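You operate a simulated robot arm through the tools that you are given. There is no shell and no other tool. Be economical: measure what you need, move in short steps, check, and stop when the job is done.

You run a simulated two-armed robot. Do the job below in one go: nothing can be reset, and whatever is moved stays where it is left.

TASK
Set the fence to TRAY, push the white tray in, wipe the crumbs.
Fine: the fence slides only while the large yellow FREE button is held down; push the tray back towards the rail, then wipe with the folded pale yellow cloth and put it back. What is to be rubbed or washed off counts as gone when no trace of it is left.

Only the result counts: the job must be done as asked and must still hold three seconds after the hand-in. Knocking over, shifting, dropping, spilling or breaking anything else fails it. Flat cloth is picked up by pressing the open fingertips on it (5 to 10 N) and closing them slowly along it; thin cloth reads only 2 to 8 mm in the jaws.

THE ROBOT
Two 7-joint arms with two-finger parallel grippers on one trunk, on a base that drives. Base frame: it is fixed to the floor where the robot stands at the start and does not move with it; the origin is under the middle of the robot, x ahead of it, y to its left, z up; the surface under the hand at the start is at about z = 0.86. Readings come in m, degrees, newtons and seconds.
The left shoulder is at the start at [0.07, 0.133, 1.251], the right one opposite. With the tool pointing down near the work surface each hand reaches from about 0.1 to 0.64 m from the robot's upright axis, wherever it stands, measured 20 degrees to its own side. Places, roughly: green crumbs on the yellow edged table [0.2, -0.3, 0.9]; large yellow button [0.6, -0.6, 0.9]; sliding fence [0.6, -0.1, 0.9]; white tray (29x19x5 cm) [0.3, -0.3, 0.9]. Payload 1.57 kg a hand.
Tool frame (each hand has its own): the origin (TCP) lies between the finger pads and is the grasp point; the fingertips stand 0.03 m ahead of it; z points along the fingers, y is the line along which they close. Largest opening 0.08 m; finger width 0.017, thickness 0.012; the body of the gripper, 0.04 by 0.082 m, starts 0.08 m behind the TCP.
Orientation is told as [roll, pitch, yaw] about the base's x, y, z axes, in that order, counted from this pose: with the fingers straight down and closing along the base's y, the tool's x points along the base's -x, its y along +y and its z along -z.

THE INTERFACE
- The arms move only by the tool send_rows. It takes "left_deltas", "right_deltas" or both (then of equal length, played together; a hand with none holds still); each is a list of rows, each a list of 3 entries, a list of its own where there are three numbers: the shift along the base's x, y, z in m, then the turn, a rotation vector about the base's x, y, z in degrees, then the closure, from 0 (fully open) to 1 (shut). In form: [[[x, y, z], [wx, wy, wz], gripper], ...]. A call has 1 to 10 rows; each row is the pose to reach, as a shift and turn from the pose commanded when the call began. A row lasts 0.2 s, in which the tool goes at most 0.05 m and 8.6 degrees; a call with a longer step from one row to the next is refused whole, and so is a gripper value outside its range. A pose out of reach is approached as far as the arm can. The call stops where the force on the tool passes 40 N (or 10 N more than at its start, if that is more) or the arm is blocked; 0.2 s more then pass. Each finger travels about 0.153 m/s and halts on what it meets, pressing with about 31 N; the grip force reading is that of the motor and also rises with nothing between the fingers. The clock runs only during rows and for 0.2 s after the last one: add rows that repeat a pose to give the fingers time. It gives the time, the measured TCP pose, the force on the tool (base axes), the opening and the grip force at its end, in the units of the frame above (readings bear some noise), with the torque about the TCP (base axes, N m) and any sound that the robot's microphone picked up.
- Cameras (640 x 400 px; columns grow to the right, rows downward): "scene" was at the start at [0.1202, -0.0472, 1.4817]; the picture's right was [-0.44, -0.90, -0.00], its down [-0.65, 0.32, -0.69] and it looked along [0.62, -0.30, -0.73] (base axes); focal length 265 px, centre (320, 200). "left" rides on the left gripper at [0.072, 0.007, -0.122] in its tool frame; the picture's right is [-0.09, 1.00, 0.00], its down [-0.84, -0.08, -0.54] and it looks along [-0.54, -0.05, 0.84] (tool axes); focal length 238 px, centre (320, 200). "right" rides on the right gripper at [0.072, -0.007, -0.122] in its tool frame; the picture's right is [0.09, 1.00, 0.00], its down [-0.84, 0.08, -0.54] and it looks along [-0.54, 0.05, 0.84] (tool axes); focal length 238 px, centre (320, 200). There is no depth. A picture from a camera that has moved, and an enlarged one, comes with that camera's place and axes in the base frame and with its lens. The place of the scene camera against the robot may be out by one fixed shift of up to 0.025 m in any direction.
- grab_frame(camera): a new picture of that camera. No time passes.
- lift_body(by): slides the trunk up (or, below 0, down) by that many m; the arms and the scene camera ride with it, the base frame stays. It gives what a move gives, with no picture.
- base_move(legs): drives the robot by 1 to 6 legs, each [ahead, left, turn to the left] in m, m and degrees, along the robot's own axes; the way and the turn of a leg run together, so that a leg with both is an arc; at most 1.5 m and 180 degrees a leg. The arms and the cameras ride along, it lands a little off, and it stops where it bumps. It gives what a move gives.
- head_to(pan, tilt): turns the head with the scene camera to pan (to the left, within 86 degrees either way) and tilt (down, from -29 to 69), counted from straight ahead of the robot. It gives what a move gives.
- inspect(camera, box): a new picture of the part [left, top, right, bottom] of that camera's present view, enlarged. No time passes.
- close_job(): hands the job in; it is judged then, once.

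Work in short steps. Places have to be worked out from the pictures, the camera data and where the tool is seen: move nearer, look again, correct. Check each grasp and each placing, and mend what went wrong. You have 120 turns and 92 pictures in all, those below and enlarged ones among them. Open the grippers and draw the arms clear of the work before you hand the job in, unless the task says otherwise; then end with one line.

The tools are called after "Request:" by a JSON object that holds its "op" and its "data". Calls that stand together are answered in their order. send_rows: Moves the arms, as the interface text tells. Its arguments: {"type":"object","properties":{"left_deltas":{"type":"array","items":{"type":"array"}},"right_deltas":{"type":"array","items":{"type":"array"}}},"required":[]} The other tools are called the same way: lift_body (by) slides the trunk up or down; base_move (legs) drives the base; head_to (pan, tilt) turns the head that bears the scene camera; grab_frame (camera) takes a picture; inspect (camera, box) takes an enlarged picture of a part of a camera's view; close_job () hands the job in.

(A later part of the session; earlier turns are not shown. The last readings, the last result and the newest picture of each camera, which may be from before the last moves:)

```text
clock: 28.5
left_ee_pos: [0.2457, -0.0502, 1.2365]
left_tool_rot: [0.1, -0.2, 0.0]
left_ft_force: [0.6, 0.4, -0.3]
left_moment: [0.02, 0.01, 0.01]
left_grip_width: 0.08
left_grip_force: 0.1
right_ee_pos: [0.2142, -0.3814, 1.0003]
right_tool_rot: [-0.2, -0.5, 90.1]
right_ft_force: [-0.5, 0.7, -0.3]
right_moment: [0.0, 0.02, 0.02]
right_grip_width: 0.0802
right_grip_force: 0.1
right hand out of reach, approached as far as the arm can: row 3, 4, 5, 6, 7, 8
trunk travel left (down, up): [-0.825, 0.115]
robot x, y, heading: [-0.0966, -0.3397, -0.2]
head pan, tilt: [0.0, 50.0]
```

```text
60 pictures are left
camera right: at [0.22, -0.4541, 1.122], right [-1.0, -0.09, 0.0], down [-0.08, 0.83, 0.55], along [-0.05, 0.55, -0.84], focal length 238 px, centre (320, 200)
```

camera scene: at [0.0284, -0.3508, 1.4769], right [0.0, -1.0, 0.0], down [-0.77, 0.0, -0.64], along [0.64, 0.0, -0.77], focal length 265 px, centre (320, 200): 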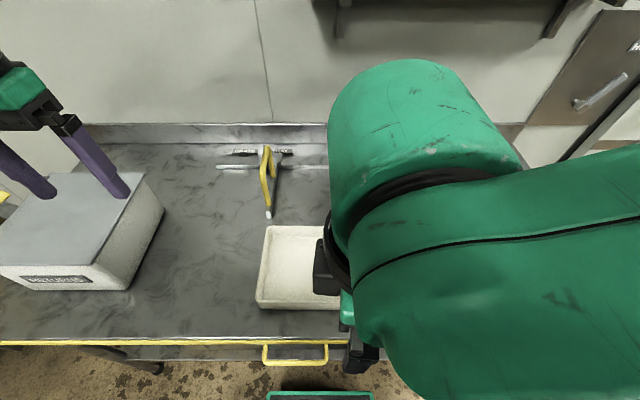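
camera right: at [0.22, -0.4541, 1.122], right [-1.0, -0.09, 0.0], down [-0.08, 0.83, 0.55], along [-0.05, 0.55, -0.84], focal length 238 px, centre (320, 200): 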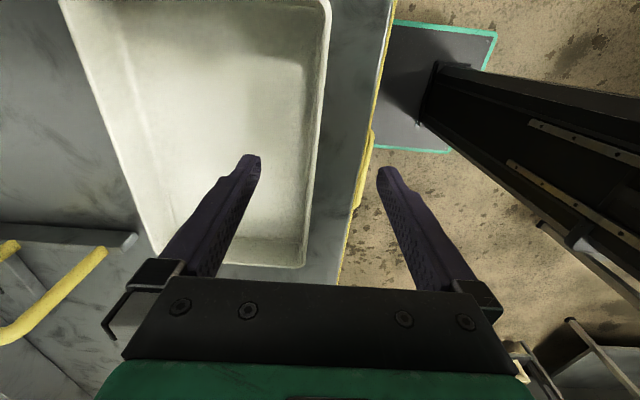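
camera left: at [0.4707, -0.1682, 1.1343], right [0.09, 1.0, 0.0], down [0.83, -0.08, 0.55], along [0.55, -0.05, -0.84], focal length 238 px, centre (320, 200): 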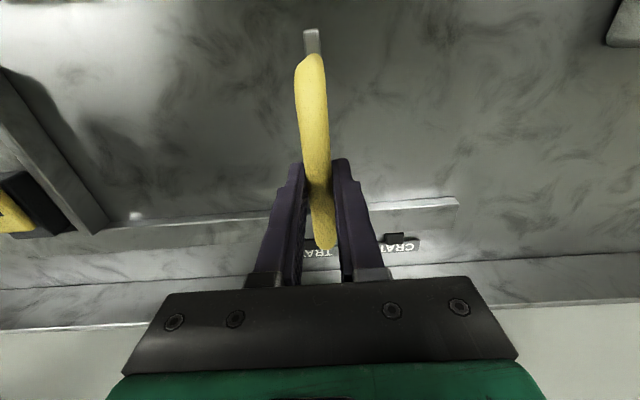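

The wrist limits it at y≈-.38. I shift the base 10 cm left so the tray's middle lies to the right arm's side.

Request:
{"op": "base_move", "data": {"legs": [[0, 0.12, 0]]}}

Request:
{"op": "send_rows", "data": {"right_deltas": [[[0, -0.03, 0], [0, 0, 0], 0], [[0, -0.06, 0], [0, 0, 0], 0], [[0.002, -0.086, -0.02], [0, 0, 0], 0], [[0.002, -0.086, -0.04], [0, 0, 0], 0]]}}

Request:
{"op": "grab_frame", "data": {"camera": "right"}}

```text
clock: 29.7
left_ee_pos: [0.245, 0.0661, 1.2374]
left_tool_rot: [0.1, -0.3, 0.3]
left_ft_force: [0.2, -0.5, 0.1]
left_moment: [0.0, -0.01, -0.03]
left_grip_width: 0.0799
left_grip_force: 0.0
right_ee_pos: [0.2127, -0.2645, 1.0007]
right_tool_rot: [-0.1, -0.5, 90.2]
right_ft_force: [-0.1, -0.5, 0.3]
right_moment: [0.03, -0.04, 0.01]
right_grip_width: 0.0799
right_grip_force: 0.0
trunk travel left (down, up): [-0.825, 0.115]
robot x, y, heading: [-0.1012, -0.2209, 0.0]
head pan, tilt: [0.0, 50.0]
```

```text
clock: 30.7
left_ee_pos: [0.2424, 0.0671, 1.2385]
left_tool_rot: [0.1, -0.2, 0.3]
left_ft_force: [0.4, 0.8, -0.3]
left_moment: [0.02, -0.01, 0.01]
left_grip_width: 0.0799
left_grip_force: 0.0
right_ee_pos: [0.225, -0.3322, 0.9855]
right_tool_rot: [-0.1, -0.3, 90.0]
right_ft_force: [0.7, 0.2, 0.1]
right_moment: [0.02, 0.01, 0.0]
right_grip_width: 0.0798
right_grip_force: 0.0
right hand out of reach, approached as far as the arm can: row 2, 3, 4
trunk travel left (down, up): [-0.825, 0.115]
robot x, y, heading: [-0.1011, -0.2186, 0.2]
head pan, tilt: [0.0, 50.0]
```

```text
59 pictures are left
camera right: at [0.2311, -0.4045, 1.1071], right [-1.0, -0.09, 0.0], down [-0.08, 0.83, 0.55], along [-0.05, 0.55, -0.84], focal length 238 px, centre (320, 200)
```

right: 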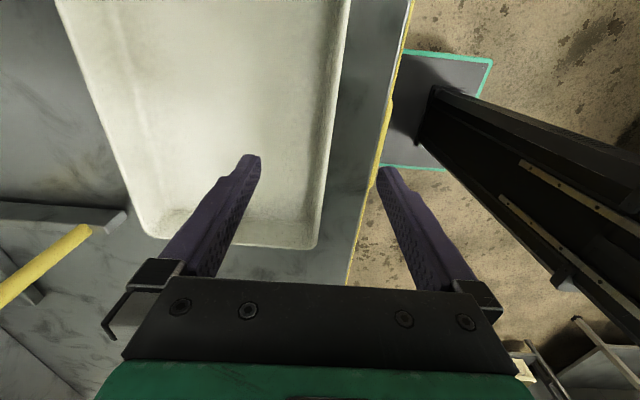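

This orientation keeps hitting a wrist limit. I raise the hand and turn it back towards the opposite yaw, where the wrist has more room.

Request:
{"op": "send_rows", "data": {"right_deltas": [[[-0.01, -0.02, 0.04], [0, 0, 0], 0], [[-0.01, -0.04, 0.08], [0, 0, -8], 0], [[-0.01, -0.06, 0.12], [0, 0, -16], 0], [[-0.01, -0.06, 0.14], [0, 0, -24], 0], [[-0.01, -0.06, 0.14], [0, 0, -32], 0], [[-0.01, -0.06, 0.14], [0, 0, -40], 0], [[-0.01, -0.06, 0.14], [0, 0, -48], 0], [[-0.01, -0.06, 0.14], [0, 0, -56], 0], [[-0.01, -0.06, 0.14], [0, 0, -64], 0], [[-0.01, -0.06, 0.14], [0, 0, -72], 0]]}}

Request:
{"op": "send_rows", "data": {"right_deltas": [[[0, 0, 0], [0, 0, -8.5], 0], [[0, 0, 0], [0, 0, -17], 0], [[0, 0, 0], [0, 0, -25.5], 0], [[0, 0, 0], [0, 0, -34], 0], [[0, 0, 0], [0, 0, -42.5], 0], [[0, 0, 0], [0, 0, -51], 0], [[0, 0, 0], [0, 0, -59.5], 0], [[0, 0, 0], [0, 0, -68], 0], [[0, 0, 0], [0, 0, -76.5], 0], [[0, 0, 0], [0, 0, -85], 0]]}}

Request:
{"op": "send_rows", "data": {"right_deltas": [[[0, 0, 0], [0, 0, -8], 0], [[0, 0, 0], [0, 0, -16], 0], [[0, 0, 0], [0, 0, -23], 0]]}}

Request:
{"op": "grab_frame", "data": {"camera": "right"}}

Request:
{"op": "grab_frame", "data": {"camera": "scene"}}

```text
clock: 32.9
left_ee_pos: [0.2435, 0.0693, 1.2386]
left_tool_rot: [0.0, -0.3, 0.3]
left_ft_force: [-0.7, -0.2, 0.1]
left_moment: [-0.01, -0.02, 0.02]
left_grip_width: 0.0799
left_grip_force: 0.0
right_ee_pos: [0.2138, -0.3897, 1.125]
right_tool_rot: [-0.1, -0.3, 18.1]
right_ft_force: [0.4, 0.0, -0.9]
right_moment: [-0.05, -0.03, 0.01]
right_grip_width: 0.0801
right_grip_force: 0.0
right hand out of reach, approached as far as the arm can: row 1, 2, 3
trunk travel left (down, up): [-0.825, 0.115]
robot x, y, heading: [-0.0995, -0.2198, 0.1]
head pan, tilt: [0.0, 50.0]
```

```text
clock: 35.1
left_ee_pos: [0.2444, 0.0694, 1.2369]
left_tool_rot: [0.1, -0.1, 0.3]
left_ft_force: [-0.3, 0.4, -1.1]
left_moment: [-0.03, 0.05, 0.01]
left_grip_width: 0.0802
left_grip_force: 0.0
right_ee_pos: [0.2132, -0.3918, 1.1256]
right_tool_rot: [-0.1, -0.5, -66.9]
right_ft_force: [0.1, 0.8, -0.8]
right_moment: [0.01, 0.02, -0.02]
right_grip_width: 0.0797
right_grip_force: 0.1
trunk travel left (down, up): [-0.825, 0.115]
robot x, y, heading: [-0.1003, -0.218, 0.0]
head pan, tilt: [0.0, 50.0]
```

```text
clock: 35.9
left_ee_pos: [0.2445, 0.0692, 1.2379]
left_tool_rot: [0.0, -0.3, 0.4]
left_ft_force: [0.1, -0.6, -0.4]
left_moment: [-0.03, -0.01, 0.02]
left_grip_width: 0.08
left_grip_force: 0.1
right_ee_pos: [0.2135, -0.3912, 1.1262]
right_tool_rot: [-0.2, -0.4, -89.9]
right_ft_force: [-0.1, -0.7, -0.2]
right_moment: [-0.03, 0.02, 0.02]
right_grip_width: 0.0799
right_grip_force: 0.1
trunk travel left (down, up): [-0.825, 0.115]
robot x, y, heading: [-0.097, -0.2227, -0.0]
head pan, tilt: [0.0, 50.0]
```

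```text
58 pictures are left
camera right: at [0.2074, -0.3173, 1.2468], right [1.0, 0.09, 0.0], down [0.08, -0.83, 0.55], along [0.05, -0.55, -0.84], focal length 238 px, centre (320, 200)
```

right: 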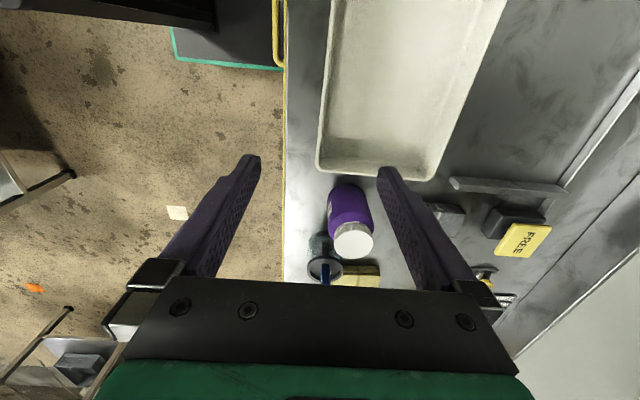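

```text
57 pictures are left
camera scene: at [0.0256, -0.2318, 1.4771], right [0.0, -1.0, 0.0], down [-0.77, 0.0, -0.64], along [0.64, 0.0, -0.77], focal length 265 px, centre (320, 200)
```

scene: 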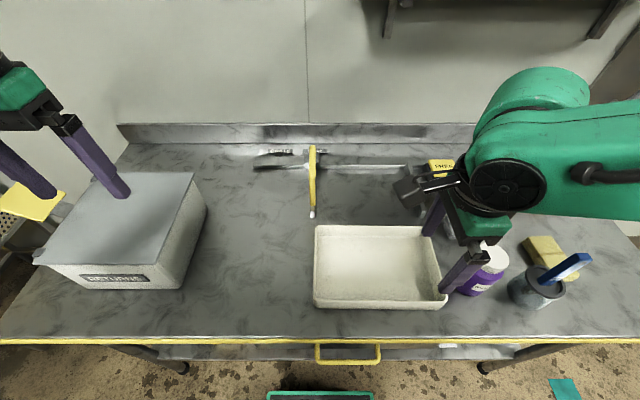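

Yaw −90° is fine here. Now I go to y≈-.346 and down over the near wall.

Request:
{"op": "send_rows", "data": {"right_deltas": [[[0.002, 0.025, 0], [0, 0, 0], 0], [[0.003, 0.045, 0], [0, 0, 0], 0], [[0.003, 0.045, -0.045], [0, 0, 0], 0], [[0.003, 0.045, -0.09], [0, 0, 0], 0], [[0.003, 0.045, -0.135], [0, 0, 0], 0], [[0.003, 0.045, -0.165], [0, 0, 0], 0]]}}

Request:
{"op": "grab_frame", "data": {"camera": "right"}}

```text
clock: 37.3
left_ee_pos: [0.2429, 0.0683, 1.2378]
left_tool_rot: [0.0, -0.2, 0.2]
left_ft_force: [-0.2, 0.0, 0.3]
left_moment: [-0.03, 0.01, -0.02]
left_grip_width: 0.0799
left_grip_force: 0.1
right_ee_pos: [0.2295, -0.3631, 0.9848]
right_tool_rot: [-0.5, -0.1, -89.7]
right_ft_force: [-0.4, 0.0, 0.3]
right_moment: [0.03, -0.03, 0.01]
right_grip_width: 0.0801
right_grip_force: 0.0
right hand out of reach, approached as far as the arm can: row 3, 4, 5, 6
trunk travel left (down, up): [-0.825, 0.115]
robot x, y, heading: [-0.1006, -0.2186, 0.3]
head pan, tilt: [0.0, 50.0]
```

```text
56 pictures are left
camera right: at [0.2246, -0.2911, 1.1066], right [1.0, 0.1, -0.01], down [0.09, -0.83, 0.54], along [0.05, -0.54, -0.84], focal length 238 px, centre (320, 200)
```

right: 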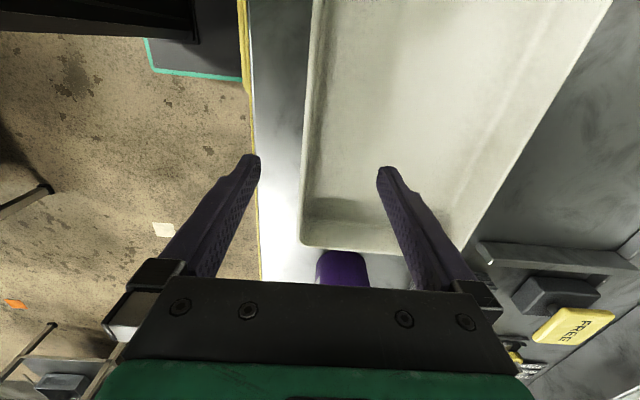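

The arm is too folded. Raising the trunk gives the shoulder more distance, so I raise it 11 cm and then descend again.

Request:
{"op": "lift_body", "data": {"by": 0.11}}

Request:
{"op": "send_rows", "data": {"right_deltas": [[[-0.01, 0.015, -0.03], [0, 0, 0], 0], [[-0.013, 0.017, -0.07], [0, 0, 0], 0], [[-0.013, 0.017, -0.11], [0, 0, 0], 0], [[-0.013, 0.017, -0.14], [0, 0, 0], 0]]}}

Request:
{"op": "grab_frame", "data": {"camera": "right"}}

```text
clock: 38.7
left_ee_pos: [0.2439, 0.0697, 1.3476]
left_tool_rot: [0.0, -0.2, 0.3]
left_ft_force: [-0.1, -0.4, 0.1]
left_moment: [0.04, -0.01, -0.01]
left_grip_width: 0.0804
left_grip_force: 0.1
right_ee_pos: [0.2305, -0.3632, 1.0956]
right_tool_rot: [-0.3, -0.3, -89.6]
right_ft_force: [-0.1, 0.1, -1.0]
right_moment: [-0.02, -0.01, 0.02]
right_grip_width: 0.08
right_grip_force: 0.0
trunk travel left (down, up): [-0.935, 0.005]
robot x, y, heading: [-0.0955, -0.2223, -0.0]
head pan, tilt: [0.0, 50.0]
```

```text
clock: 39.7
left_ee_pos: [0.2439, 0.0676, 1.3478]
left_tool_rot: [0.1, -0.3, 0.4]
left_ft_force: [0.4, -0.6, -0.4]
left_moment: [0.0, -0.02, -0.03]
left_grip_width: 0.0801
left_grip_force: 0.0
right_ee_pos: [0.2606, -0.3859, 1.0006]
right_tool_rot: [-1.0, 0.1, -89.3]
right_ft_force: [-0.1, -0.4, -0.2]
right_moment: [0.01, -0.01, 0.02]
right_grip_width: 0.0801
right_grip_force: 0.0
right hand out of reach, approached as far as the arm can: row 1, 2, 3, 4
trunk travel left (down, up): [-0.935, 0.005]
robot x, y, heading: [-0.0992, -0.2222, -0.2]
head pan, tilt: [0.0, 50.0]
```

```text
55 pictures are left
camera right: at [0.2557, -0.3144, 1.1228], right [0.99, 0.1, -0.02], down [0.1, -0.84, 0.54], along [0.04, -0.54, -0.84], focal length 238 px, centre (320, 200)
```

right: 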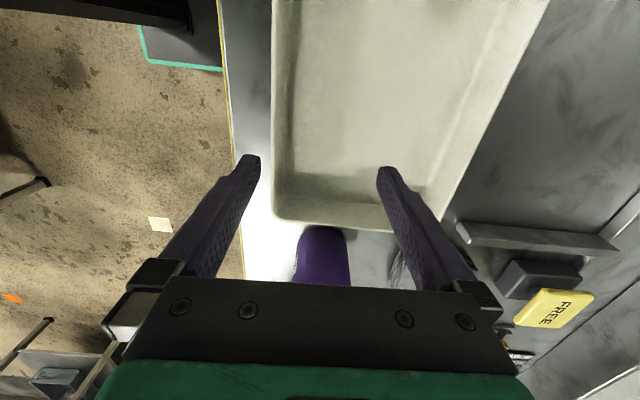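

Raising made it worse, so the limit comes from the hand being far below the shoulder. I lift both hands and lower the trunk instead.

Request:
{"op": "send_rows", "data": {"right_deltas": [[[-0.01, 0, 0.045], [0, 0, 0], 0], [[-0.02, 0.01, 0.09], [0, 0, 0], 0], [[-0.03, 0.02, 0.135], [0, 0, 0], 0], [[-0.04, 0.03, 0.18], [0, 0, 0], 0], [[-0.045, 0.04, 0.22], [0, 0, 0], 0]], "left_deltas": [[[0, 0, 0.02], [0, 0, 0], 0], [[0, 0, 0.04], [0, 0, 0], 0], [[0, 0, 0.06], [0, 0, 0], 0], [[0, 0, 0.08], [0, 0, 0], 0], [[0, 0, 0.1], [0, 0, 0], 0]]}}

Request:
{"op": "lift_body", "data": {"by": -0.23}}

Request:
{"op": "grab_frame", "data": {"camera": "scene"}}

```text
clock: 40.9
left_ee_pos: [0.2511, 0.0612, 1.4446]
left_tool_rot: [0.2, -0.4, 0.1]
left_ft_force: [0.0, -1.1, 0.4]
left_moment: [0.02, 0.01, 0.03]
left_grip_width: 0.08
left_grip_force: 0.1
left hand out of reach, approached as far as the arm can: row 4, 5
right_ee_pos: [0.2187, -0.3496, 1.2229]
right_tool_rot: [-0.4, -0.2, -89.6]
right_ft_force: [0.1, 0.5, 0.5]
right_moment: [0.03, -0.02, 0.02]
right_grip_width: 0.0802
right_grip_force: 0.0
trunk travel left (down, up): [-0.935, 0.005]
robot x, y, heading: [-0.0968, -0.219, 0.0]
head pan, tilt: [0.0, 50.0]
```

```text
clock: 43.4
left_ee_pos: [0.2519, 0.0647, 1.2137]
left_tool_rot: [0.0, -0.3, 0.2]
left_ft_force: [-0.2, 0.4, -0.7]
left_moment: [-0.01, 0.03, -0.01]
left_grip_width: 0.0801
left_grip_force: 0.1
right_ee_pos: [0.2197, -0.3463, 0.993]
right_tool_rot: [-0.4, -0.3, -89.7]
right_ft_force: [0.3, -0.5, -0.8]
right_moment: [-0.01, 0.02, 0.0]
right_grip_width: 0.08
right_grip_force: 0.0
trunk travel left (down, up): [-0.705, 0.235]
robot x, y, heading: [-0.1011, -0.2186, 0.3]
head pan, tilt: [0.0, 50.0]
```

```text
54 pictures are left
camera scene: at [0.0255, -0.2319, 1.3572], right [0.0, -1.0, 0.0], down [-0.77, 0.0, -0.64], along [0.64, 0.0, -0.77], focal length 265 px, centre (320, 200)
```

scene: 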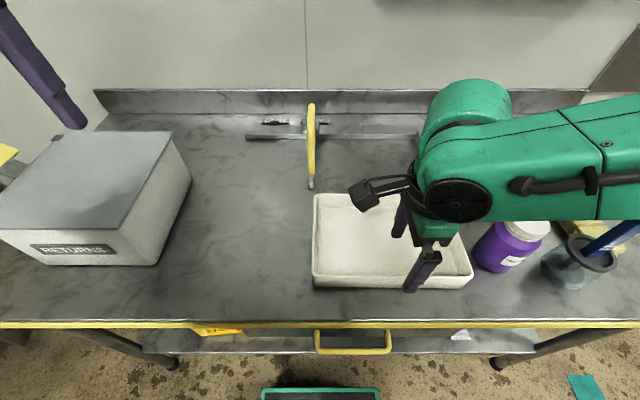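

Now the hand has room. I descend over the wall.

Request:
{"op": "send_rows", "data": {"right_deltas": [[[-0.002, 0, -0.03], [0, 0, 0], 0], [[-0.003, 0, -0.055], [0, 0, 0], 0], [[-0.003, 0, -0.072], [0, 0, 0], 0]]}}

Request:
{"op": "grab_frame", "data": {"camera": "right"}}

```text
clock: 44.2
left_ee_pos: [0.2534, 0.0632, 1.213]
left_tool_rot: [0.0, -0.1, 0.3]
left_ft_force: [0.2, 0.3, -0.2]
left_moment: [0.02, 0.03, -0.02]
left_grip_width: 0.08
left_grip_force: 0.0
right_ee_pos: [0.2363, -0.3464, 0.9431]
right_tool_rot: [-0.6, -0.1, -89.6]
right_ft_force: [-1.1, 0.0, -0.9]
right_moment: [0.0, 0.02, 0.0]
right_grip_width: 0.08
right_grip_force: 0.1
right hand out of reach, approached as far as the arm can: row 2, 3
trunk travel left (down, up): [-0.705, 0.235]
robot x, y, heading: [-0.1013, -0.2186, -0.0]
head pan, tilt: [0.0, 50.0]
```

```text
53 pictures are left
camera right: at [0.2303, -0.2728, 1.0649], right [1.0, 0.1, -0.01], down [0.09, -0.83, 0.54], along [0.05, -0.54, -0.84], focal length 238 px, centre (320, 200)
```

right: 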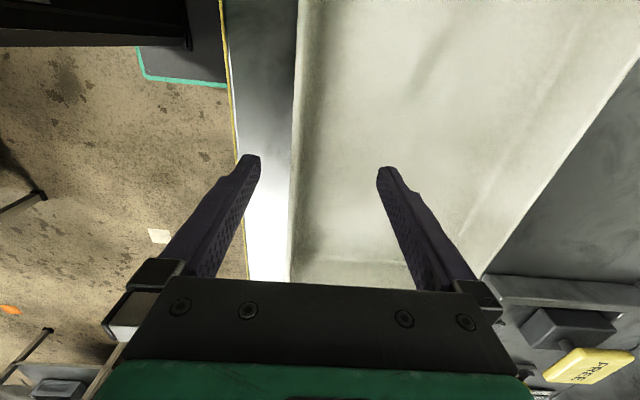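

Nearly there; I lower the trunk 5 cm more after lifting the hand a little.

Request:
{"op": "send_rows", "data": {"right_deltas": [[[-0.01, 0, 0.02], [0, 0, 0], 0], [[-0.017, 0, 0.05], [0, 0, 0], 0]]}}

Request:
{"op": "lift_body", "data": {"by": -0.06}}

Request:
{"op": "send_rows", "data": {"right_deltas": [[[0, 0, -0.01], [0, 0, 0], 0], [[0, 0, -0.02], [0, 0, 0], 0]]}}

```text
clock: 44.8
left_ee_pos: [0.2505, 0.0636, 1.2127]
left_tool_rot: [0.0, -0.3, 0.3]
left_ft_force: [0.8, 0.2, 0.2]
left_moment: [-0.05, -0.01, 0.05]
left_grip_width: 0.08
left_grip_force: 0.0
right_ee_pos: [0.2158, -0.348, 0.9949]
right_tool_rot: [-0.4, -0.2, -89.7]
right_ft_force: [-0.3, 0.1, 0.0]
right_moment: [-0.01, -0.01, -0.01]
right_grip_width: 0.0799
right_grip_force: 0.0
trunk travel left (down, up): [-0.705, 0.235]
robot x, y, heading: [-0.1011, -0.2192, -0.4]
head pan, tilt: [0.0, 50.0]
```

```text
clock: 45.8
left_ee_pos: [0.2518, 0.0644, 1.1527]
left_tool_rot: [0.0, -0.3, 0.2]
left_ft_force: [-0.1, -0.3, -1.4]
left_moment: [-0.01, 0.03, -0.02]
left_grip_width: 0.0797
left_grip_force: 0.1
right_ee_pos: [0.2166, -0.3467, 0.9332]
right_tool_rot: [-0.4, -0.3, -89.7]
right_ft_force: [0.1, -0.7, -1.1]
right_moment: [-0.01, -0.03, 0.01]
right_grip_width: 0.0802
right_grip_force: 0.0
trunk travel left (down, up): [-0.645, 0.295]
robot x, y, heading: [-0.0999, -0.2199, 0.1]
head pan, tilt: [0.0, 50.0]
```

```text
clock: 46.4
left_ee_pos: [0.2527, 0.0636, 1.1539]
left_tool_rot: [0.0, -0.3, 0.3]
left_ft_force: [-0.2, -0.5, 1.4]
left_moment: [0.0, -0.02, -0.02]
left_grip_width: 0.0801
left_grip_force: 0.1
right_ee_pos: [0.2186, -0.347, 0.9116]
right_tool_rot: [-0.4, -0.3, -89.6]
right_ft_force: [0.1, 0.1, -0.4]
right_moment: [0.0, -0.01, 0.0]
right_grip_width: 0.0801
right_grip_force: 0.1
trunk travel left (down, up): [-0.645, 0.295]
robot x, y, heading: [-0.0996, -0.2188, -0.1]
head pan, tilt: [0.0, 50.0]
```

The hand straddles the near wall. I close on it and look.

Request:
{"op": "send_rows", "data": {"right_deltas": [[[0, 0, 0], [0, 0, 0], 0.4], [[0, 0, 0], [0, 0, 0], 0.7], [[0, 0, 0], [0, 0, 0], 1], [[0, 0, 0], [0, 0, 0], 1], [[0, 0, 0], [0, 0, 0], 1]]}}

Request:
{"op": "grab_frame", "data": {"camera": "right"}}

Request:
{"op": "grab_frame", "data": {"camera": "scene"}}

```text
clock: 47.6
left_ee_pos: [0.2521, 0.0633, 1.1526]
left_tool_rot: [0.0, -0.3, 0.2]
left_ft_force: [0.5, -0.2, 0.8]
left_moment: [-0.01, 0.0, 0.01]
left_grip_width: 0.0802
left_grip_force: 0.1
right_ee_pos: [0.2178, -0.347, 0.9125]
right_tool_rot: [-0.5, -0.2, -89.7]
right_ft_force: [0.2, -0.1, 0.8]
right_moment: [-0.13, -0.34, -0.25]
right_grip_width: 0.0045
right_grip_force: 25.1
trunk travel left (down, up): [-0.645, 0.295]
robot x, y, heading: [-0.0997, -0.2171, -0.2]
head pan, tilt: [0.0, 50.0]
```

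```text
52 pictures are left
camera right: at [0.2115, -0.2748, 1.0345], right [1.0, 0.1, -0.01], down [0.09, -0.83, 0.55], along [0.05, -0.54, -0.84], focal length 238 px, centre (320, 200)
```

right: 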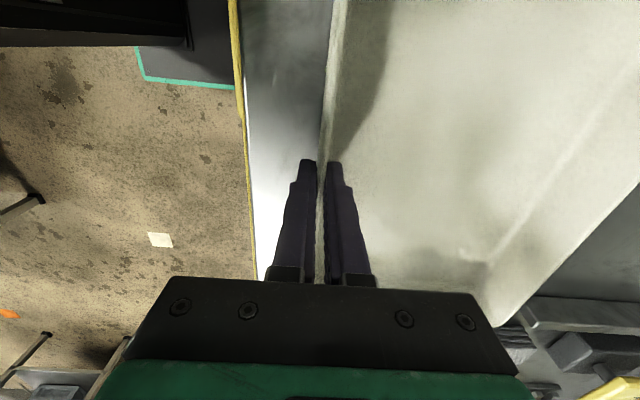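

```text
51 pictures are left
camera scene: at [0.0254, -0.232, 1.2972], right [0.0, -1.0, 0.0], down [-0.77, 0.0, -0.64], along [0.64, 0.0, -0.77], focal length 265 px, centre (320, 200)
```

scene: 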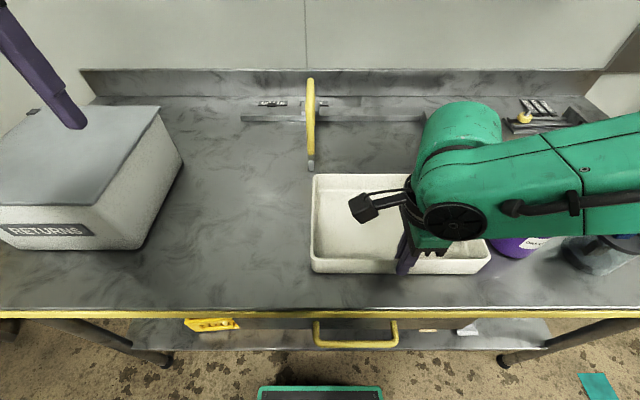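

Gripped (4.5 mm wall). I push 5 cm forward and check the alignment before it enters the slot.

Request:
{"op": "send_rows", "data": {"right_deltas": [[[0.01, 0, 0], [0, 0, 0], 1], [[0.02, 0, 0], [0, 0, 0], 1], [[0.03, 0, 0], [0, 0, 0], 1], [[0.04, 0, 0], [0, 0, 0], 1], [[0.045, 0, 0], [0, 0, 0], 1]]}}

Request:
{"op": "head_to", "data": {"pan": -15, "tilt": 45}}

Request:
{"op": "grab_frame", "data": {"camera": "scene"}}

Request:
{"op": "grab_frame", "data": {"camera": "right"}}

Request:
{"op": "grab_frame", "data": {"camera": "left"}}

```text
clock: 48.8
left_ee_pos: [0.252, 0.0632, 1.1518]
left_tool_rot: [0.0, -0.3, 0.4]
left_ft_force: [0.2, -0.4, -0.8]
left_moment: [0.03, 0.02, -0.01]
left_grip_width: 0.0799
left_grip_force: 0.0
right_ee_pos: [0.2638, -0.3474, 0.9132]
right_tool_rot: [-0.5, -0.2, -89.6]
right_ft_force: [-0.2, -0.1, -1.2]
right_moment: [0.04, -0.05, 0.04]
right_grip_width: 0.0047
right_grip_force: 25.2
trunk travel left (down, up): [-0.645, 0.295]
robot x, y, heading: [-0.0981, -0.2242, -0.2]
head pan, tilt: [0.0, 50.0]
```

```text
clock: 49.5
left_ee_pos: [0.2526, 0.0642, 1.1524]
left_tool_rot: [0.0, -0.3, 0.4]
left_ft_force: [-0.7, -0.5, -0.7]
left_moment: [0.04, 0.01, -0.01]
left_grip_width: 0.0798
left_grip_force: 0.0
right_ee_pos: [0.2628, -0.3479, 0.9131]
right_tool_rot: [-0.4, -0.2, -89.6]
right_ft_force: [0.9, 0.2, 0.1]
right_moment: [0.07, -0.07, 0.02]
right_grip_width: 0.0047
right_grip_force: 24.7
trunk travel left (down, up): [-0.645, 0.295]
robot x, y, heading: [-0.0989, -0.2197, 0.1]
head pan, tilt: [-15.0, 45.0]
```

```text
50 pictures are left
camera scene: at [0.0274, -0.2528, 1.304], right [-0.26, -0.97, 0.0], down [-0.68, 0.18, -0.71], along [0.68, -0.18, -0.71], focal length 265 px, centre (320, 200)
```

scene: 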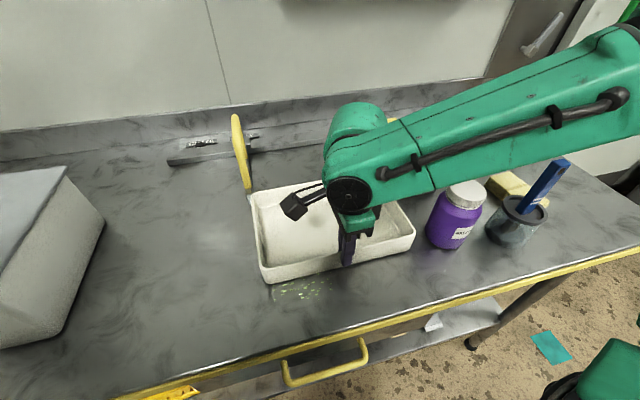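

```text
49 pictures are left
camera right: at [0.2571, -0.2748, 1.0354], right [1.0, 0.1, -0.01], down [0.09, -0.83, 0.55], along [0.05, -0.54, -0.84], focal length 238 px, centre (320, 200)
```

right: 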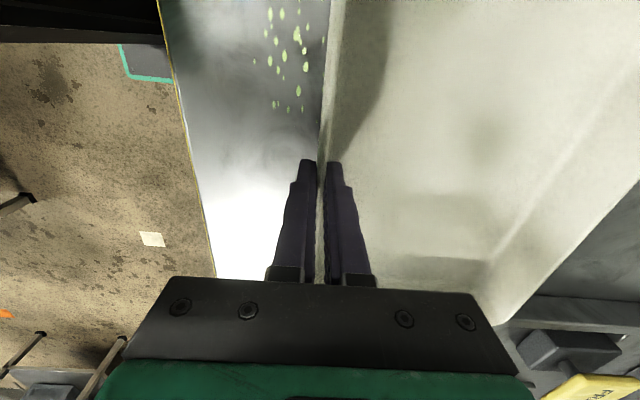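

```text
48 pictures are left
camera left: at [0.1796, 0.071, 1.2737], right [0.09, 1.0, 0.0], down [0.83, -0.07, 0.55], along [0.54, -0.05, -0.84], focal length 238 px, centre (320, 200)
```

left: 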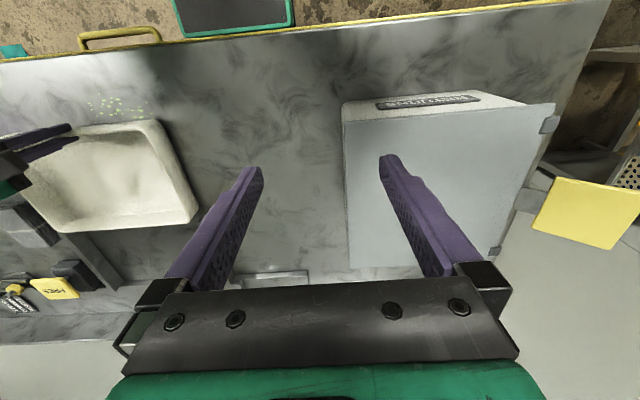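

The crumbs were under the tray. I bring the left hand's camera over the fence to see how the tray lines up with the slot.

Request:
{"op": "send_rows", "data": {"left_deltas": [[[0.03, -0.035, 0.01], [0, 0, 0], 0], [[0.06, -0.07, 0.02], [0, 0, 0], 0], [[0.09, -0.105, 0.03], [0, 0, 0], 0], [[0.115, -0.14, 0.04], [0, 0, 0], 0], [[0.13, -0.18, 0.05], [0, 0, 0], 0], [[0.14, -0.22, 0.06], [0, 0, 0], 0]]}}

Request:
{"op": "grab_frame", "data": {"camera": "left"}}

```text
clock: 50.9
left_ee_pos: [0.3765, -0.1084, 1.2011]
left_tool_rot: [-0.2, -0.3, 0.2]
left_ft_force: [-0.4, 0.3, -0.3]
left_moment: [0.01, -0.03, -0.03]
left_grip_width: 0.0798
left_grip_force: 0.1
left hand out of reach, approached as far as the arm can: row 5, 6
right_ee_pos: [0.2626, -0.3474, 0.9137]
right_tool_rot: [-0.3, -0.4, -89.7]
right_ft_force: [-0.6, -0.2, 0.3]
right_moment: [0.29, -0.19, -0.03]
right_grip_width: 0.0046
right_grip_force: 25.6
trunk travel left (down, up): [-0.645, 0.295]
robot x, y, heading: [-0.0989, -0.2204, 0.0]
head pan, tilt: [-15.0, 45.0]
```

```text
47 pictures are left
camera left: at [0.3041, -0.1019, 1.3228], right [0.09, 1.0, 0.0], down [0.83, -0.07, 0.55], along [0.54, -0.05, -0.84], focal length 238 px, centre (320, 200)
```

left: 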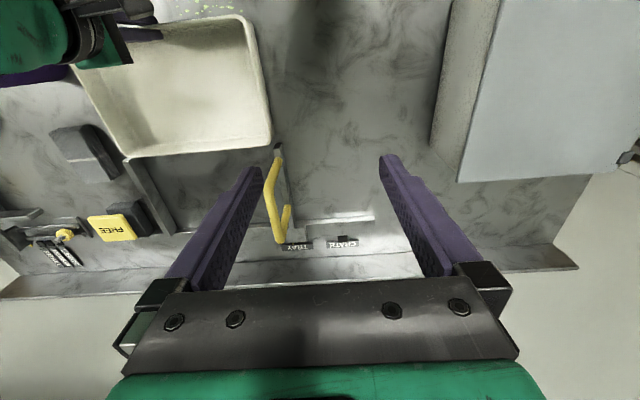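

Request:
{"op": "inspect", "data": {"camera": "left", "box": [60, 60, 320, 260]}}

```text
2.00 times, centred on (190, 160) of left
camera zoom: at [0.3041, -0.1019, 1.3228], right [0.09, 1.0, 0.0], down [0.83, -0.07, 0.55], along [0.54, -0.05, -0.84], focal length 477 px, centre (580, 280)
```

zoom: 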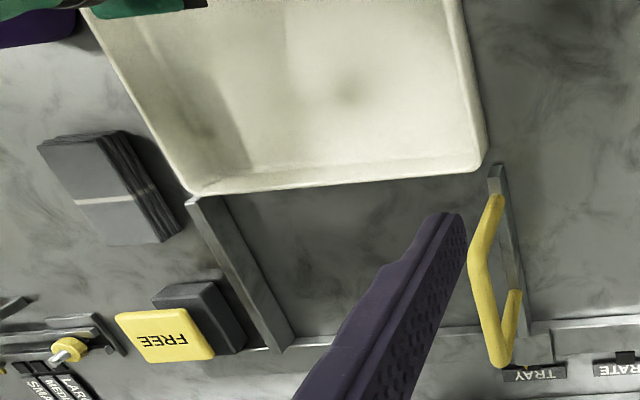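

Same-picture comparison says the tray's left side is about flush with the fence's inner face, while the right side has some gap. I shift it 5 mm to the right and push to just before the slot.

Request:
{"op": "send_rows", "data": {"right_deltas": [[[0.001, -0.003, 0], [0, 0, 0], 1], [[0.002, -0.005, 0], [0, 0, 0], 1], [[0.002, -0.005, 0], [0, 0, 0], 1]]}}

Request:
{"op": "inspect", "data": {"camera": "left", "box": [230, 100, 310, 150]}}

Request:
{"op": "inspect", "data": {"camera": "left", "box": [100, 120, 180, 170]}}

```text
clock: 51.7
left_ee_pos: [0.3771, -0.1107, 1.2017]
left_tool_rot: [-0.1, -0.2, 0.3]
left_ft_force: [0.0, 0.0, 0.2]
left_moment: [0.03, 0.02, -0.02]
left_grip_width: 0.08
left_grip_force: 0.1
right_ee_pos: [0.264, -0.3514, 0.9141]
right_tool_rot: [-0.5, -0.4, -89.7]
right_ft_force: [-0.8, -0.2, 0.9]
right_moment: [0.02, -0.16, 0.12]
right_grip_width: 0.0045
right_grip_force: 25.2
trunk travel left (down, up): [-0.645, 0.295]
robot x, y, heading: [-0.0988, -0.2226, -0.1]
head pan, tilt: [-15.0, 45.0]
```

```text
8.00 times, centred on (270, 125) of left
camera zoom: at [0.3043, -0.1031, 1.3227], right [0.09, 1.0, 0.0], down [0.84, -0.07, 0.55], along [0.54, -0.05, -0.84], focal length 1907 px, centre (720, 800)
```

zoom: 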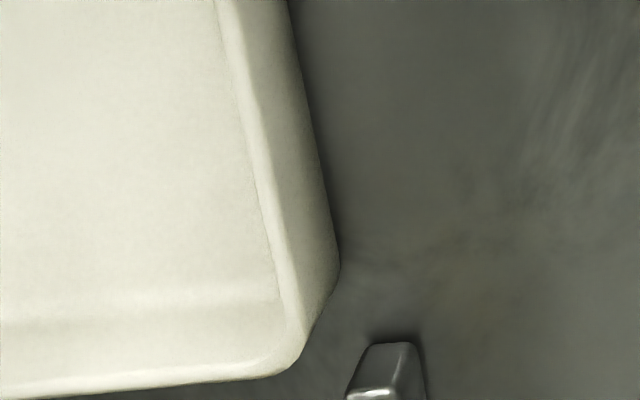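

```text
8.00 times, centred on (140, 145) of left
camera zoom: at [0.3043, -0.1031, 1.3227], right [0.09, 1.0, 0.0], down [0.84, -0.07, 0.55], along [0.54, -0.05, -0.84], focal length 1907 px, centre (1760, 640)
```

zoom: 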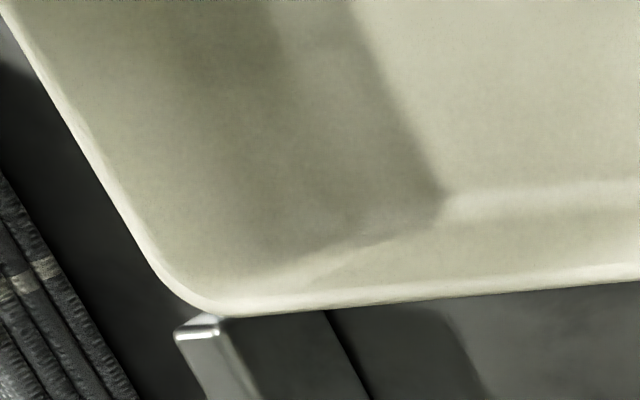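

High zoom gives slot y ≈ −.4945…−.206 and tray ≈ −.486…−.209, so 2–3 mm more to the right centres it. I shift and push 8 cm in.

Request:
{"op": "send_rows", "data": {"right_deltas": [[[0.003, -0.0025, 0], [0, 0, 0], 1], [[0.013, -0.0025, 0], [0, 0, 0], 1], [[0.023, -0.0025, 0], [0, 0, 0], 1], [[0.033, -0.0025, 0], [0, 0, 0], 1], [[0.043, -0.0025, 0], [0, 0, 0], 1], [[0.053, -0.0025, 0], [0, 0, 0], 1], [[0.063, -0.0025, 0], [0, 0, 0], 1], [[0.073, -0.0025, 0], [0, 0, 0], 1]]}}

Request:
{"op": "grab_frame", "data": {"camera": "left"}}

```text
clock: 53.5
left_ee_pos: [0.3787, -0.1113, 1.2013]
left_tool_rot: [0.0, -0.3, 0.3]
left_ft_force: [-0.1, -0.4, -0.3]
left_moment: [-0.01, 0.02, -0.02]
left_grip_width: 0.0801
left_grip_force: 0.1
right_ee_pos: [0.3389, -0.3538, 0.9144]
right_tool_rot: [-0.3, -0.3, -89.7]
right_ft_force: [-0.3, 0.6, 0.2]
right_moment: [0.16, 0.04, 0.0]
right_grip_width: 0.0048
right_grip_force: 25.0
trunk travel left (down, up): [-0.645, 0.295]
robot x, y, heading: [-0.1029, -0.22, 0.0]
head pan, tilt: [-15.0, 45.0]
```

```text
43 pictures are left
camera left: at [0.3051, -0.1032, 1.3225], right [0.09, 1.0, 0.0], down [0.84, -0.07, 0.54], along [0.54, -0.05, -0.84], focal length 238 px, centre (320, 200)
```

left: 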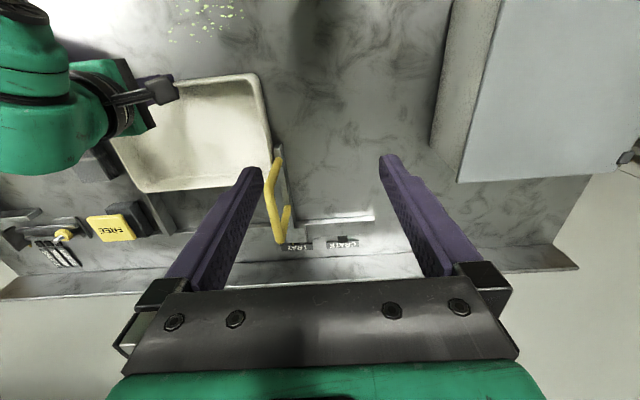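

It slid into the slot without resistance. Another 10 cm.

Request:
{"op": "send_rows", "data": {"right_deltas": [[[0.012, 0, 0], [0, 0, 0], 1], [[0.024, 0, 0], [0, 0, 0], 1], [[0.036, 0, 0], [0, 0, 0], 1], [[0.048, 0, 0], [0, 0, 0], 1], [[0.06, 0, 0], [0, 0, 0], 1], [[0.072, 0, 0], [0, 0, 0], 1], [[0.084, 0, 0], [0, 0, 0], 1], [[0.096, 0, 0], [0, 0, 0], 1]]}}

Request:
{"op": "grab_frame", "data": {"camera": "left"}}

```text
clock: 55.3
left_ee_pos: [0.3765, -0.1051, 1.2009]
left_tool_rot: [-0.2, -0.2, 0.4]
left_ft_force: [0.2, 0.1, -0.4]
left_moment: [-0.02, -0.02, -0.01]
left_grip_width: 0.0799
left_grip_force: 0.0
right_ee_pos: [0.4181, -0.3568, 0.9143]
right_tool_rot: [-0.3, -0.3, -89.5]
right_ft_force: [-6.2, 20.3, -1.8]
right_moment: [0.77, 0.32, 0.01]
right_grip_width: 0.0048
right_grip_force: 25.5
right hand out of reach, approached as far as the arm can: row 7, 8
trunk travel left (down, up): [-0.645, 0.295]
robot x, y, heading: [-0.0978, -0.2226, 0.2]
head pan, tilt: [-15.0, 45.0]
```

```text
42 pictures are left
camera left: at [0.3034, -0.0976, 1.3224], right [0.09, 1.0, -0.01], down [0.83, -0.07, 0.55], along [0.54, -0.05, -0.84], focal length 238 px, centre (320, 200)
```

left: 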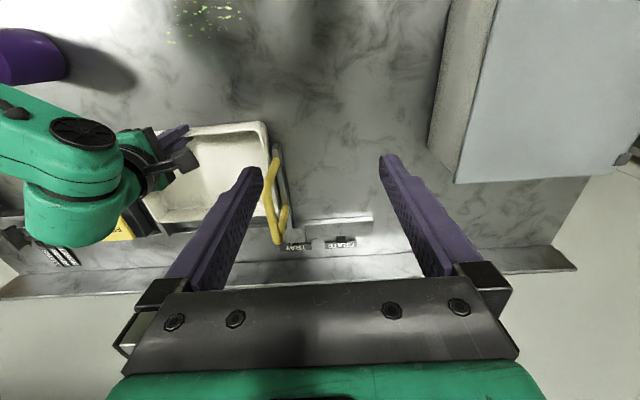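

The tray is deep in the slot but the arm ran out of reach. I relieve the sideways force, let go, lift clear, and drive 9 cm ahead.

Request:
{"op": "send_rows", "data": {"right_deltas": [[[-0.002, 0.003, 0], [0, 0, 0], 1], [[-0.002, 0.004, 0], [0, 0, 0], 0.7], [[-0.002, 0.004, 0], [0, 0, 0], 0.4], [[-0.002, 0.004, 0], [0, 0, 0], 0.4], [[-0.002, 0.004, 0.04], [0, 0, 0], 0.4], [[-0.002, 0.004, 0.09], [0, 0, 0], 0.4], [[-0.03, 0.004, 0.12], [0, 0, 0], 1], [[-0.06, 0.004, 0.12], [0, 0, 0], 1], [[-0.09, 0.004, 0.12], [0, 0, 0], 1]]}}

Request:
{"op": "base_move", "data": {"legs": [[0.09, 0, 0]]}}

Request:
{"op": "grab_frame", "data": {"camera": "right"}}

Request:
{"op": "grab_frame", "data": {"camera": "left"}}

```text
clock: 57.3
left_ee_pos: [0.3754, -0.1098, 1.2015]
left_tool_rot: [-0.2, -0.3, 0.3]
left_ft_force: [0.5, 0.3, -0.7]
left_moment: [-0.02, 0.0, 0.02]
left_grip_width: 0.0804
left_grip_force: 0.0
right_ee_pos: [0.3246, -0.3586, 1.0348]
right_tool_rot: [-0.4, -0.2, -89.7]
right_ft_force: [-0.4, -0.6, 0.5]
right_moment: [0.02, 0.01, -0.02]
right_grip_width: 0.0
right_grip_force: 21.1
right hand out of reach, approached as far as the arm can: row 6
trunk travel left (down, up): [-0.645, 0.295]
robot x, y, heading: [-0.1001, -0.2183, 0.0]
head pan, tilt: [-15.0, 45.0]
```

```text
clock: 58.4
left_ee_pos: [0.4659, -0.1105, 1.203]
left_tool_rot: [-0.1, -0.3, 0.3]
left_ft_force: [0.4, 0.2, 0.6]
left_moment: [0.0, 0.01, -0.02]
left_grip_width: 0.08
left_grip_force: 0.1
right_ee_pos: [0.416, -0.3583, 1.0357]
right_tool_rot: [-0.3, -0.1, -89.5]
right_ft_force: [0.5, -1.2, -0.7]
right_moment: [0.0, -0.04, -0.01]
right_grip_width: 0.0
right_grip_force: 21.1
trunk travel left (down, up): [-0.645, 0.295]
robot x, y, heading: [-0.0085, -0.2208, -0.0]
head pan, tilt: [-15.0, 45.0]
```

```text
41 pictures are left
camera right: at [0.4093, -0.2854, 1.1576], right [1.0, 0.1, -0.01], down [0.09, -0.83, 0.55], along [0.05, -0.54, -0.84], focal length 238 px, centre (320, 200)
```

right: 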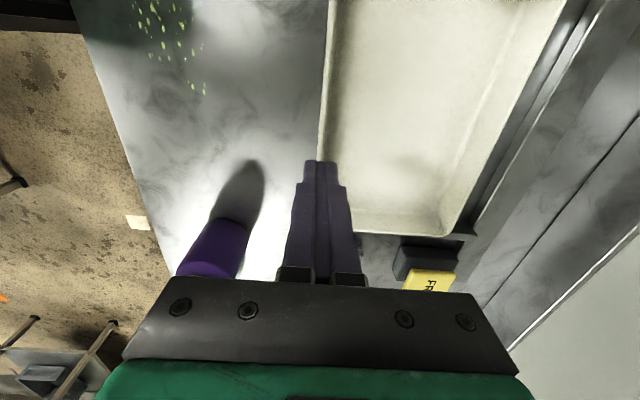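

```text
40 pictures are left
camera left: at [0.3928, -0.103, 1.3233], right [0.09, 1.0, 0.0], down [0.83, -0.07, 0.55], along [0.54, -0.05, -0.84], focal length 238 px, centre (320, 200)
```

left: 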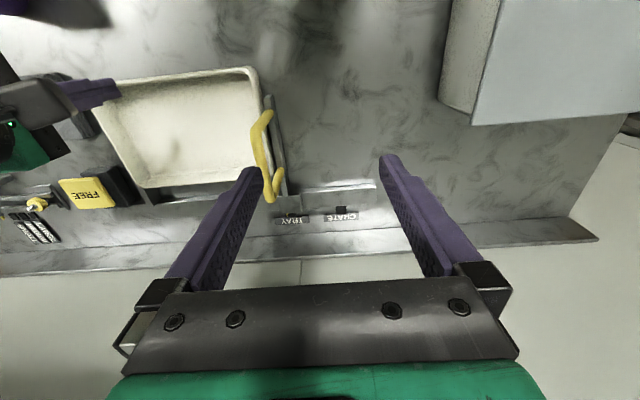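

Closed fingers now go down just behind the tray's near wall, then push forward until it meets the rail.

Request:
{"op": "send_rows", "data": {"right_deltas": [[[-0.03, 0.003, 0], [0, 0, 0], 1], [[-0.033, 0.006, -0.04], [0, 0, 0], 1], [[-0.033, 0.006, -0.08], [0, 0, 0], 1], [[-0.033, 0.006, -0.115], [0, 0, 0], 1], [[-0.033, 0.006, -0.13], [0, 0, 0], 1]]}}

Request:
{"op": "grab_frame", "data": {"camera": "right"}}

```text
clock: 59.6
left_ee_pos: [0.4666, -0.1103, 1.2015]
left_tool_rot: [-0.1, -0.2, 0.3]
left_ft_force: [-0.1, 0.9, 0.2]
left_moment: [-0.01, -0.01, 0.0]
left_grip_width: 0.0799
left_grip_force: 0.0
right_ee_pos: [0.3832, -0.3517, 0.9046]
right_tool_rot: [-0.5, -0.1, -89.6]
right_ft_force: [0.4, 0.7, -0.1]
right_moment: [0.0, 0.01, -0.01]
right_grip_width: 0.0
right_grip_force: 20.9
trunk travel left (down, up): [-0.645, 0.295]
robot x, y, heading: [-0.0077, -0.2222, 0.1]
head pan, tilt: [-15.0, 45.0]
```

```text
39 pictures are left
camera right: at [0.3786, -0.2782, 1.027], right [1.0, 0.1, -0.01], down [0.09, -0.83, 0.54], along [0.05, -0.54, -0.84], focal length 238 px, centre (320, 200)
```

right: 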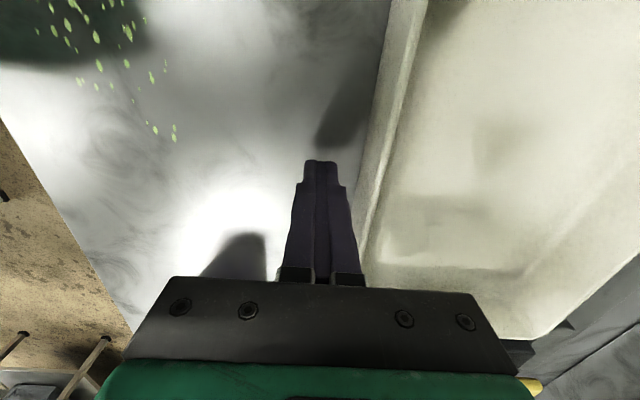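

Fingers are behind the wall. I push ahead slowly; the rail contact will show in the force.

Request:
{"op": "send_rows", "data": {"right_deltas": [[[0.012, 0, 0], [0, 0, 0], 1], [[0.022, 0, 0], [0, 0, 0], 1], [[0.032, 0, 0], [0, 0, 0], 1], [[0.042, 0, 0], [0, 0, 0], 1], [[0.05, 0, 0], [0, 0, 0], 1], [[0.058, 0, 0], [0, 0, 0], 1], [[0.066, 0, 0], [0, 0, 0], 1], [[0.074, 0, 0], [0, 0, 0], 1], [[0.082, 0, 0], [0, 0, 0], 1], [[0.09, 0, 0], [0, 0, 0], 1]]}}

Request:
{"op": "grab_frame", "data": {"camera": "left"}}

```text
clock: 61.8
left_ee_pos: [0.459, -0.1109, 1.2048]
left_tool_rot: [-0.1, -0.6, 0.3]
left_ft_force: [0.4, 0.1, 0.0]
left_moment: [-0.01, 0.02, -0.02]
left_grip_width: 0.0799
left_grip_force: 0.0
right_ee_pos: [0.4582, -0.3526, 0.9055]
right_tool_rot: [-1.5, -0.5, -89.6]
right_ft_force: [-28.0, -2.6, 12.1]
right_moment: [0.02, -0.26, 0.02]
right_grip_width: 0.0002
right_grip_force: 21.3
trunk travel left (down, up): [-0.645, 0.295]
robot x, y, heading: [-0.0088, -0.2184, -0.4]
head pan, tilt: [-15.0, 45.0]
stopped in row 10 (right hand): the force on the tool passed its limit at 44 N (the readings are from after the stop); the commanded pose is now the measured one
```

```text
38 pictures are left
camera left: at [0.3858, -0.1036, 1.3255], right [0.09, 1.0, 0.0], down [0.83, -0.07, 0.55], along [0.55, -0.05, -0.83], focal length 238 px, centre (320, 200)
```

left: 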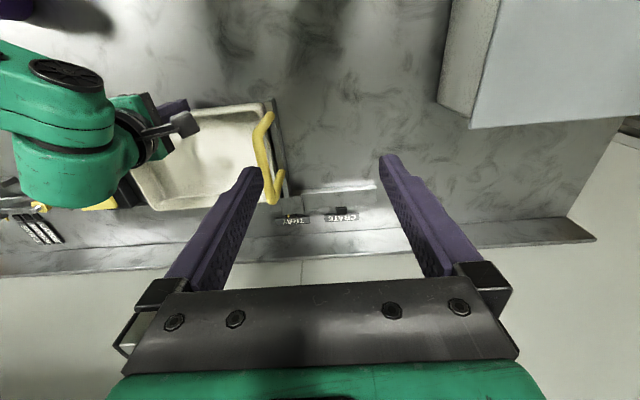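

Tray is against the rail. I draw the right hand back and up, then check from above.

Request:
{"op": "send_rows", "data": {"right_deltas": [[[-0.02, 0, 0], [0, 0, 0], 1], [[-0.045, 0, 0.02], [0, 0, 0], 1], [[-0.07, 0, 0.06], [0, 0, 0], 1], [[-0.09, 0, 0.1], [0, 0, 0], 1], [[-0.09, -0.02, 0.145], [0, 0, 0], 0.5], [[-0.09, -0.05, 0.18], [0, 0, 0], 0], [[-0.09, -0.09, 0.2], [0, 0, 0], 0], [[-0.09, -0.13, 0.2], [0, 0, 0], 0]]}}

Request:
{"op": "grab_frame", "data": {"camera": "scene"}}

Request:
{"op": "grab_frame", "data": {"camera": "left"}}

```text
clock: 63.6
left_ee_pos: [0.466, -0.1119, 1.2016]
left_tool_rot: [0.0, -0.2, 0.4]
left_ft_force: [-0.3, 0.1, 0.0]
left_moment: [0.03, -0.01, 0.01]
left_grip_width: 0.0798
left_grip_force: 0.0
right_ee_pos: [0.3771, -0.4855, 1.1007]
right_tool_rot: [-1.5, -0.2, -89.6]
right_ft_force: [-0.2, 0.5, -0.2]
right_moment: [0.03, 0.01, 0.01]
right_grip_width: 0.08
right_grip_force: 0.1
trunk travel left (down, up): [-0.645, 0.295]
robot x, y, heading: [-0.0125, -0.2219, -0.0]
head pan, tilt: [-15.0, 45.0]
```

```text
37 pictures are left
camera scene: at [0.1162, -0.2549, 1.304], right [-0.26, -0.97, 0.0], down [-0.68, 0.19, -0.71], along [0.68, -0.18, -0.71], focal length 265 px, centre (320, 200)
```

scene: 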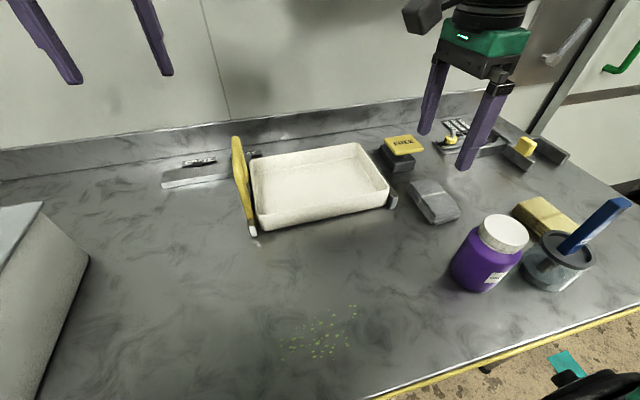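

```text
36 pictures are left
camera left: at [0.3934, -0.1052, 1.3231], right [0.09, 1.0, 0.0], down [0.83, -0.07, 0.55], along [0.54, -0.05, -0.84], focal length 238 px, centre (320, 200)
```

left: 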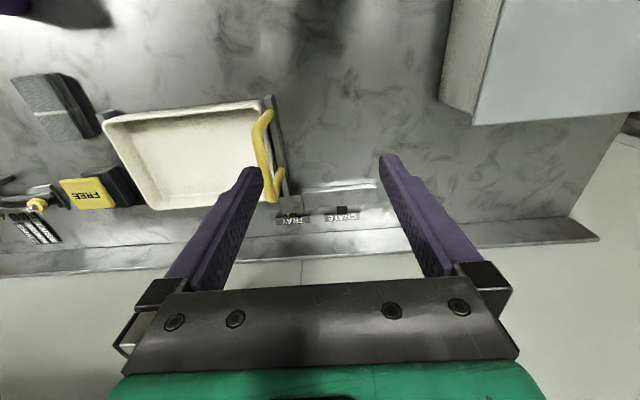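

I inspect whether the tray is flush with the rail, and the crumbs' extent.

Request:
{"op": "inspect", "data": {"camera": "scene", "box": [220, 130, 420, 255]}}

Request:
{"op": "inspect", "data": {"camera": "scene", "box": [250, 280, 410, 380]}}

```text
3.20 times, centred on (320, 192) of scene
camera zoom: at [0.1162, -0.2549, 1.304], right [-0.26, -0.97, 0.0], down [-0.68, 0.19, -0.71], along [0.68, -0.18, -0.71], focal length 848 px, centre (320, 224)
```

zoom: 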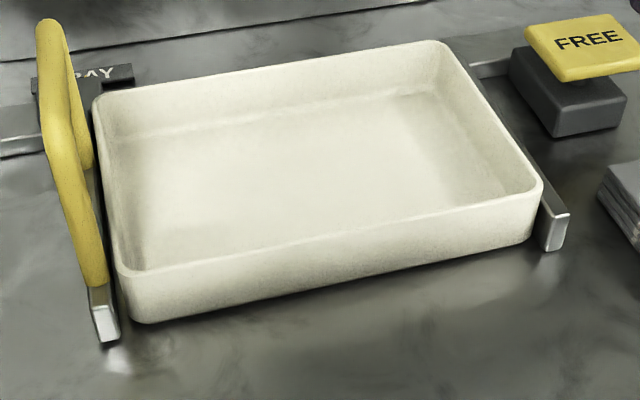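

```text
4.00 times, centred on (330, 330) of scene
camera zoom: at [0.1162, -0.2549, 1.304], right [-0.26, -0.97, 0.0], down [-0.68, 0.19, -0.71], along [0.68, -0.18, -0.71], focal length 1060 px, centre (280, -320)
```

zoom: 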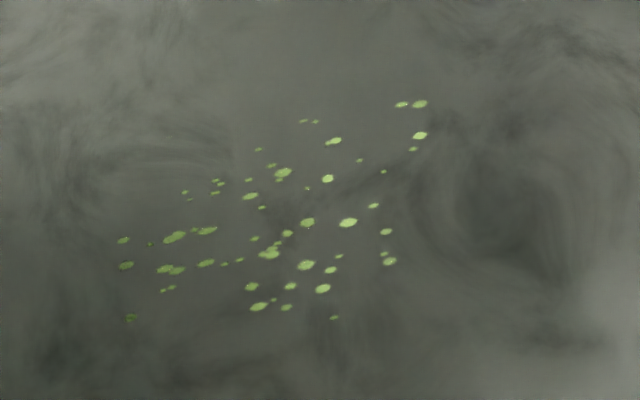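

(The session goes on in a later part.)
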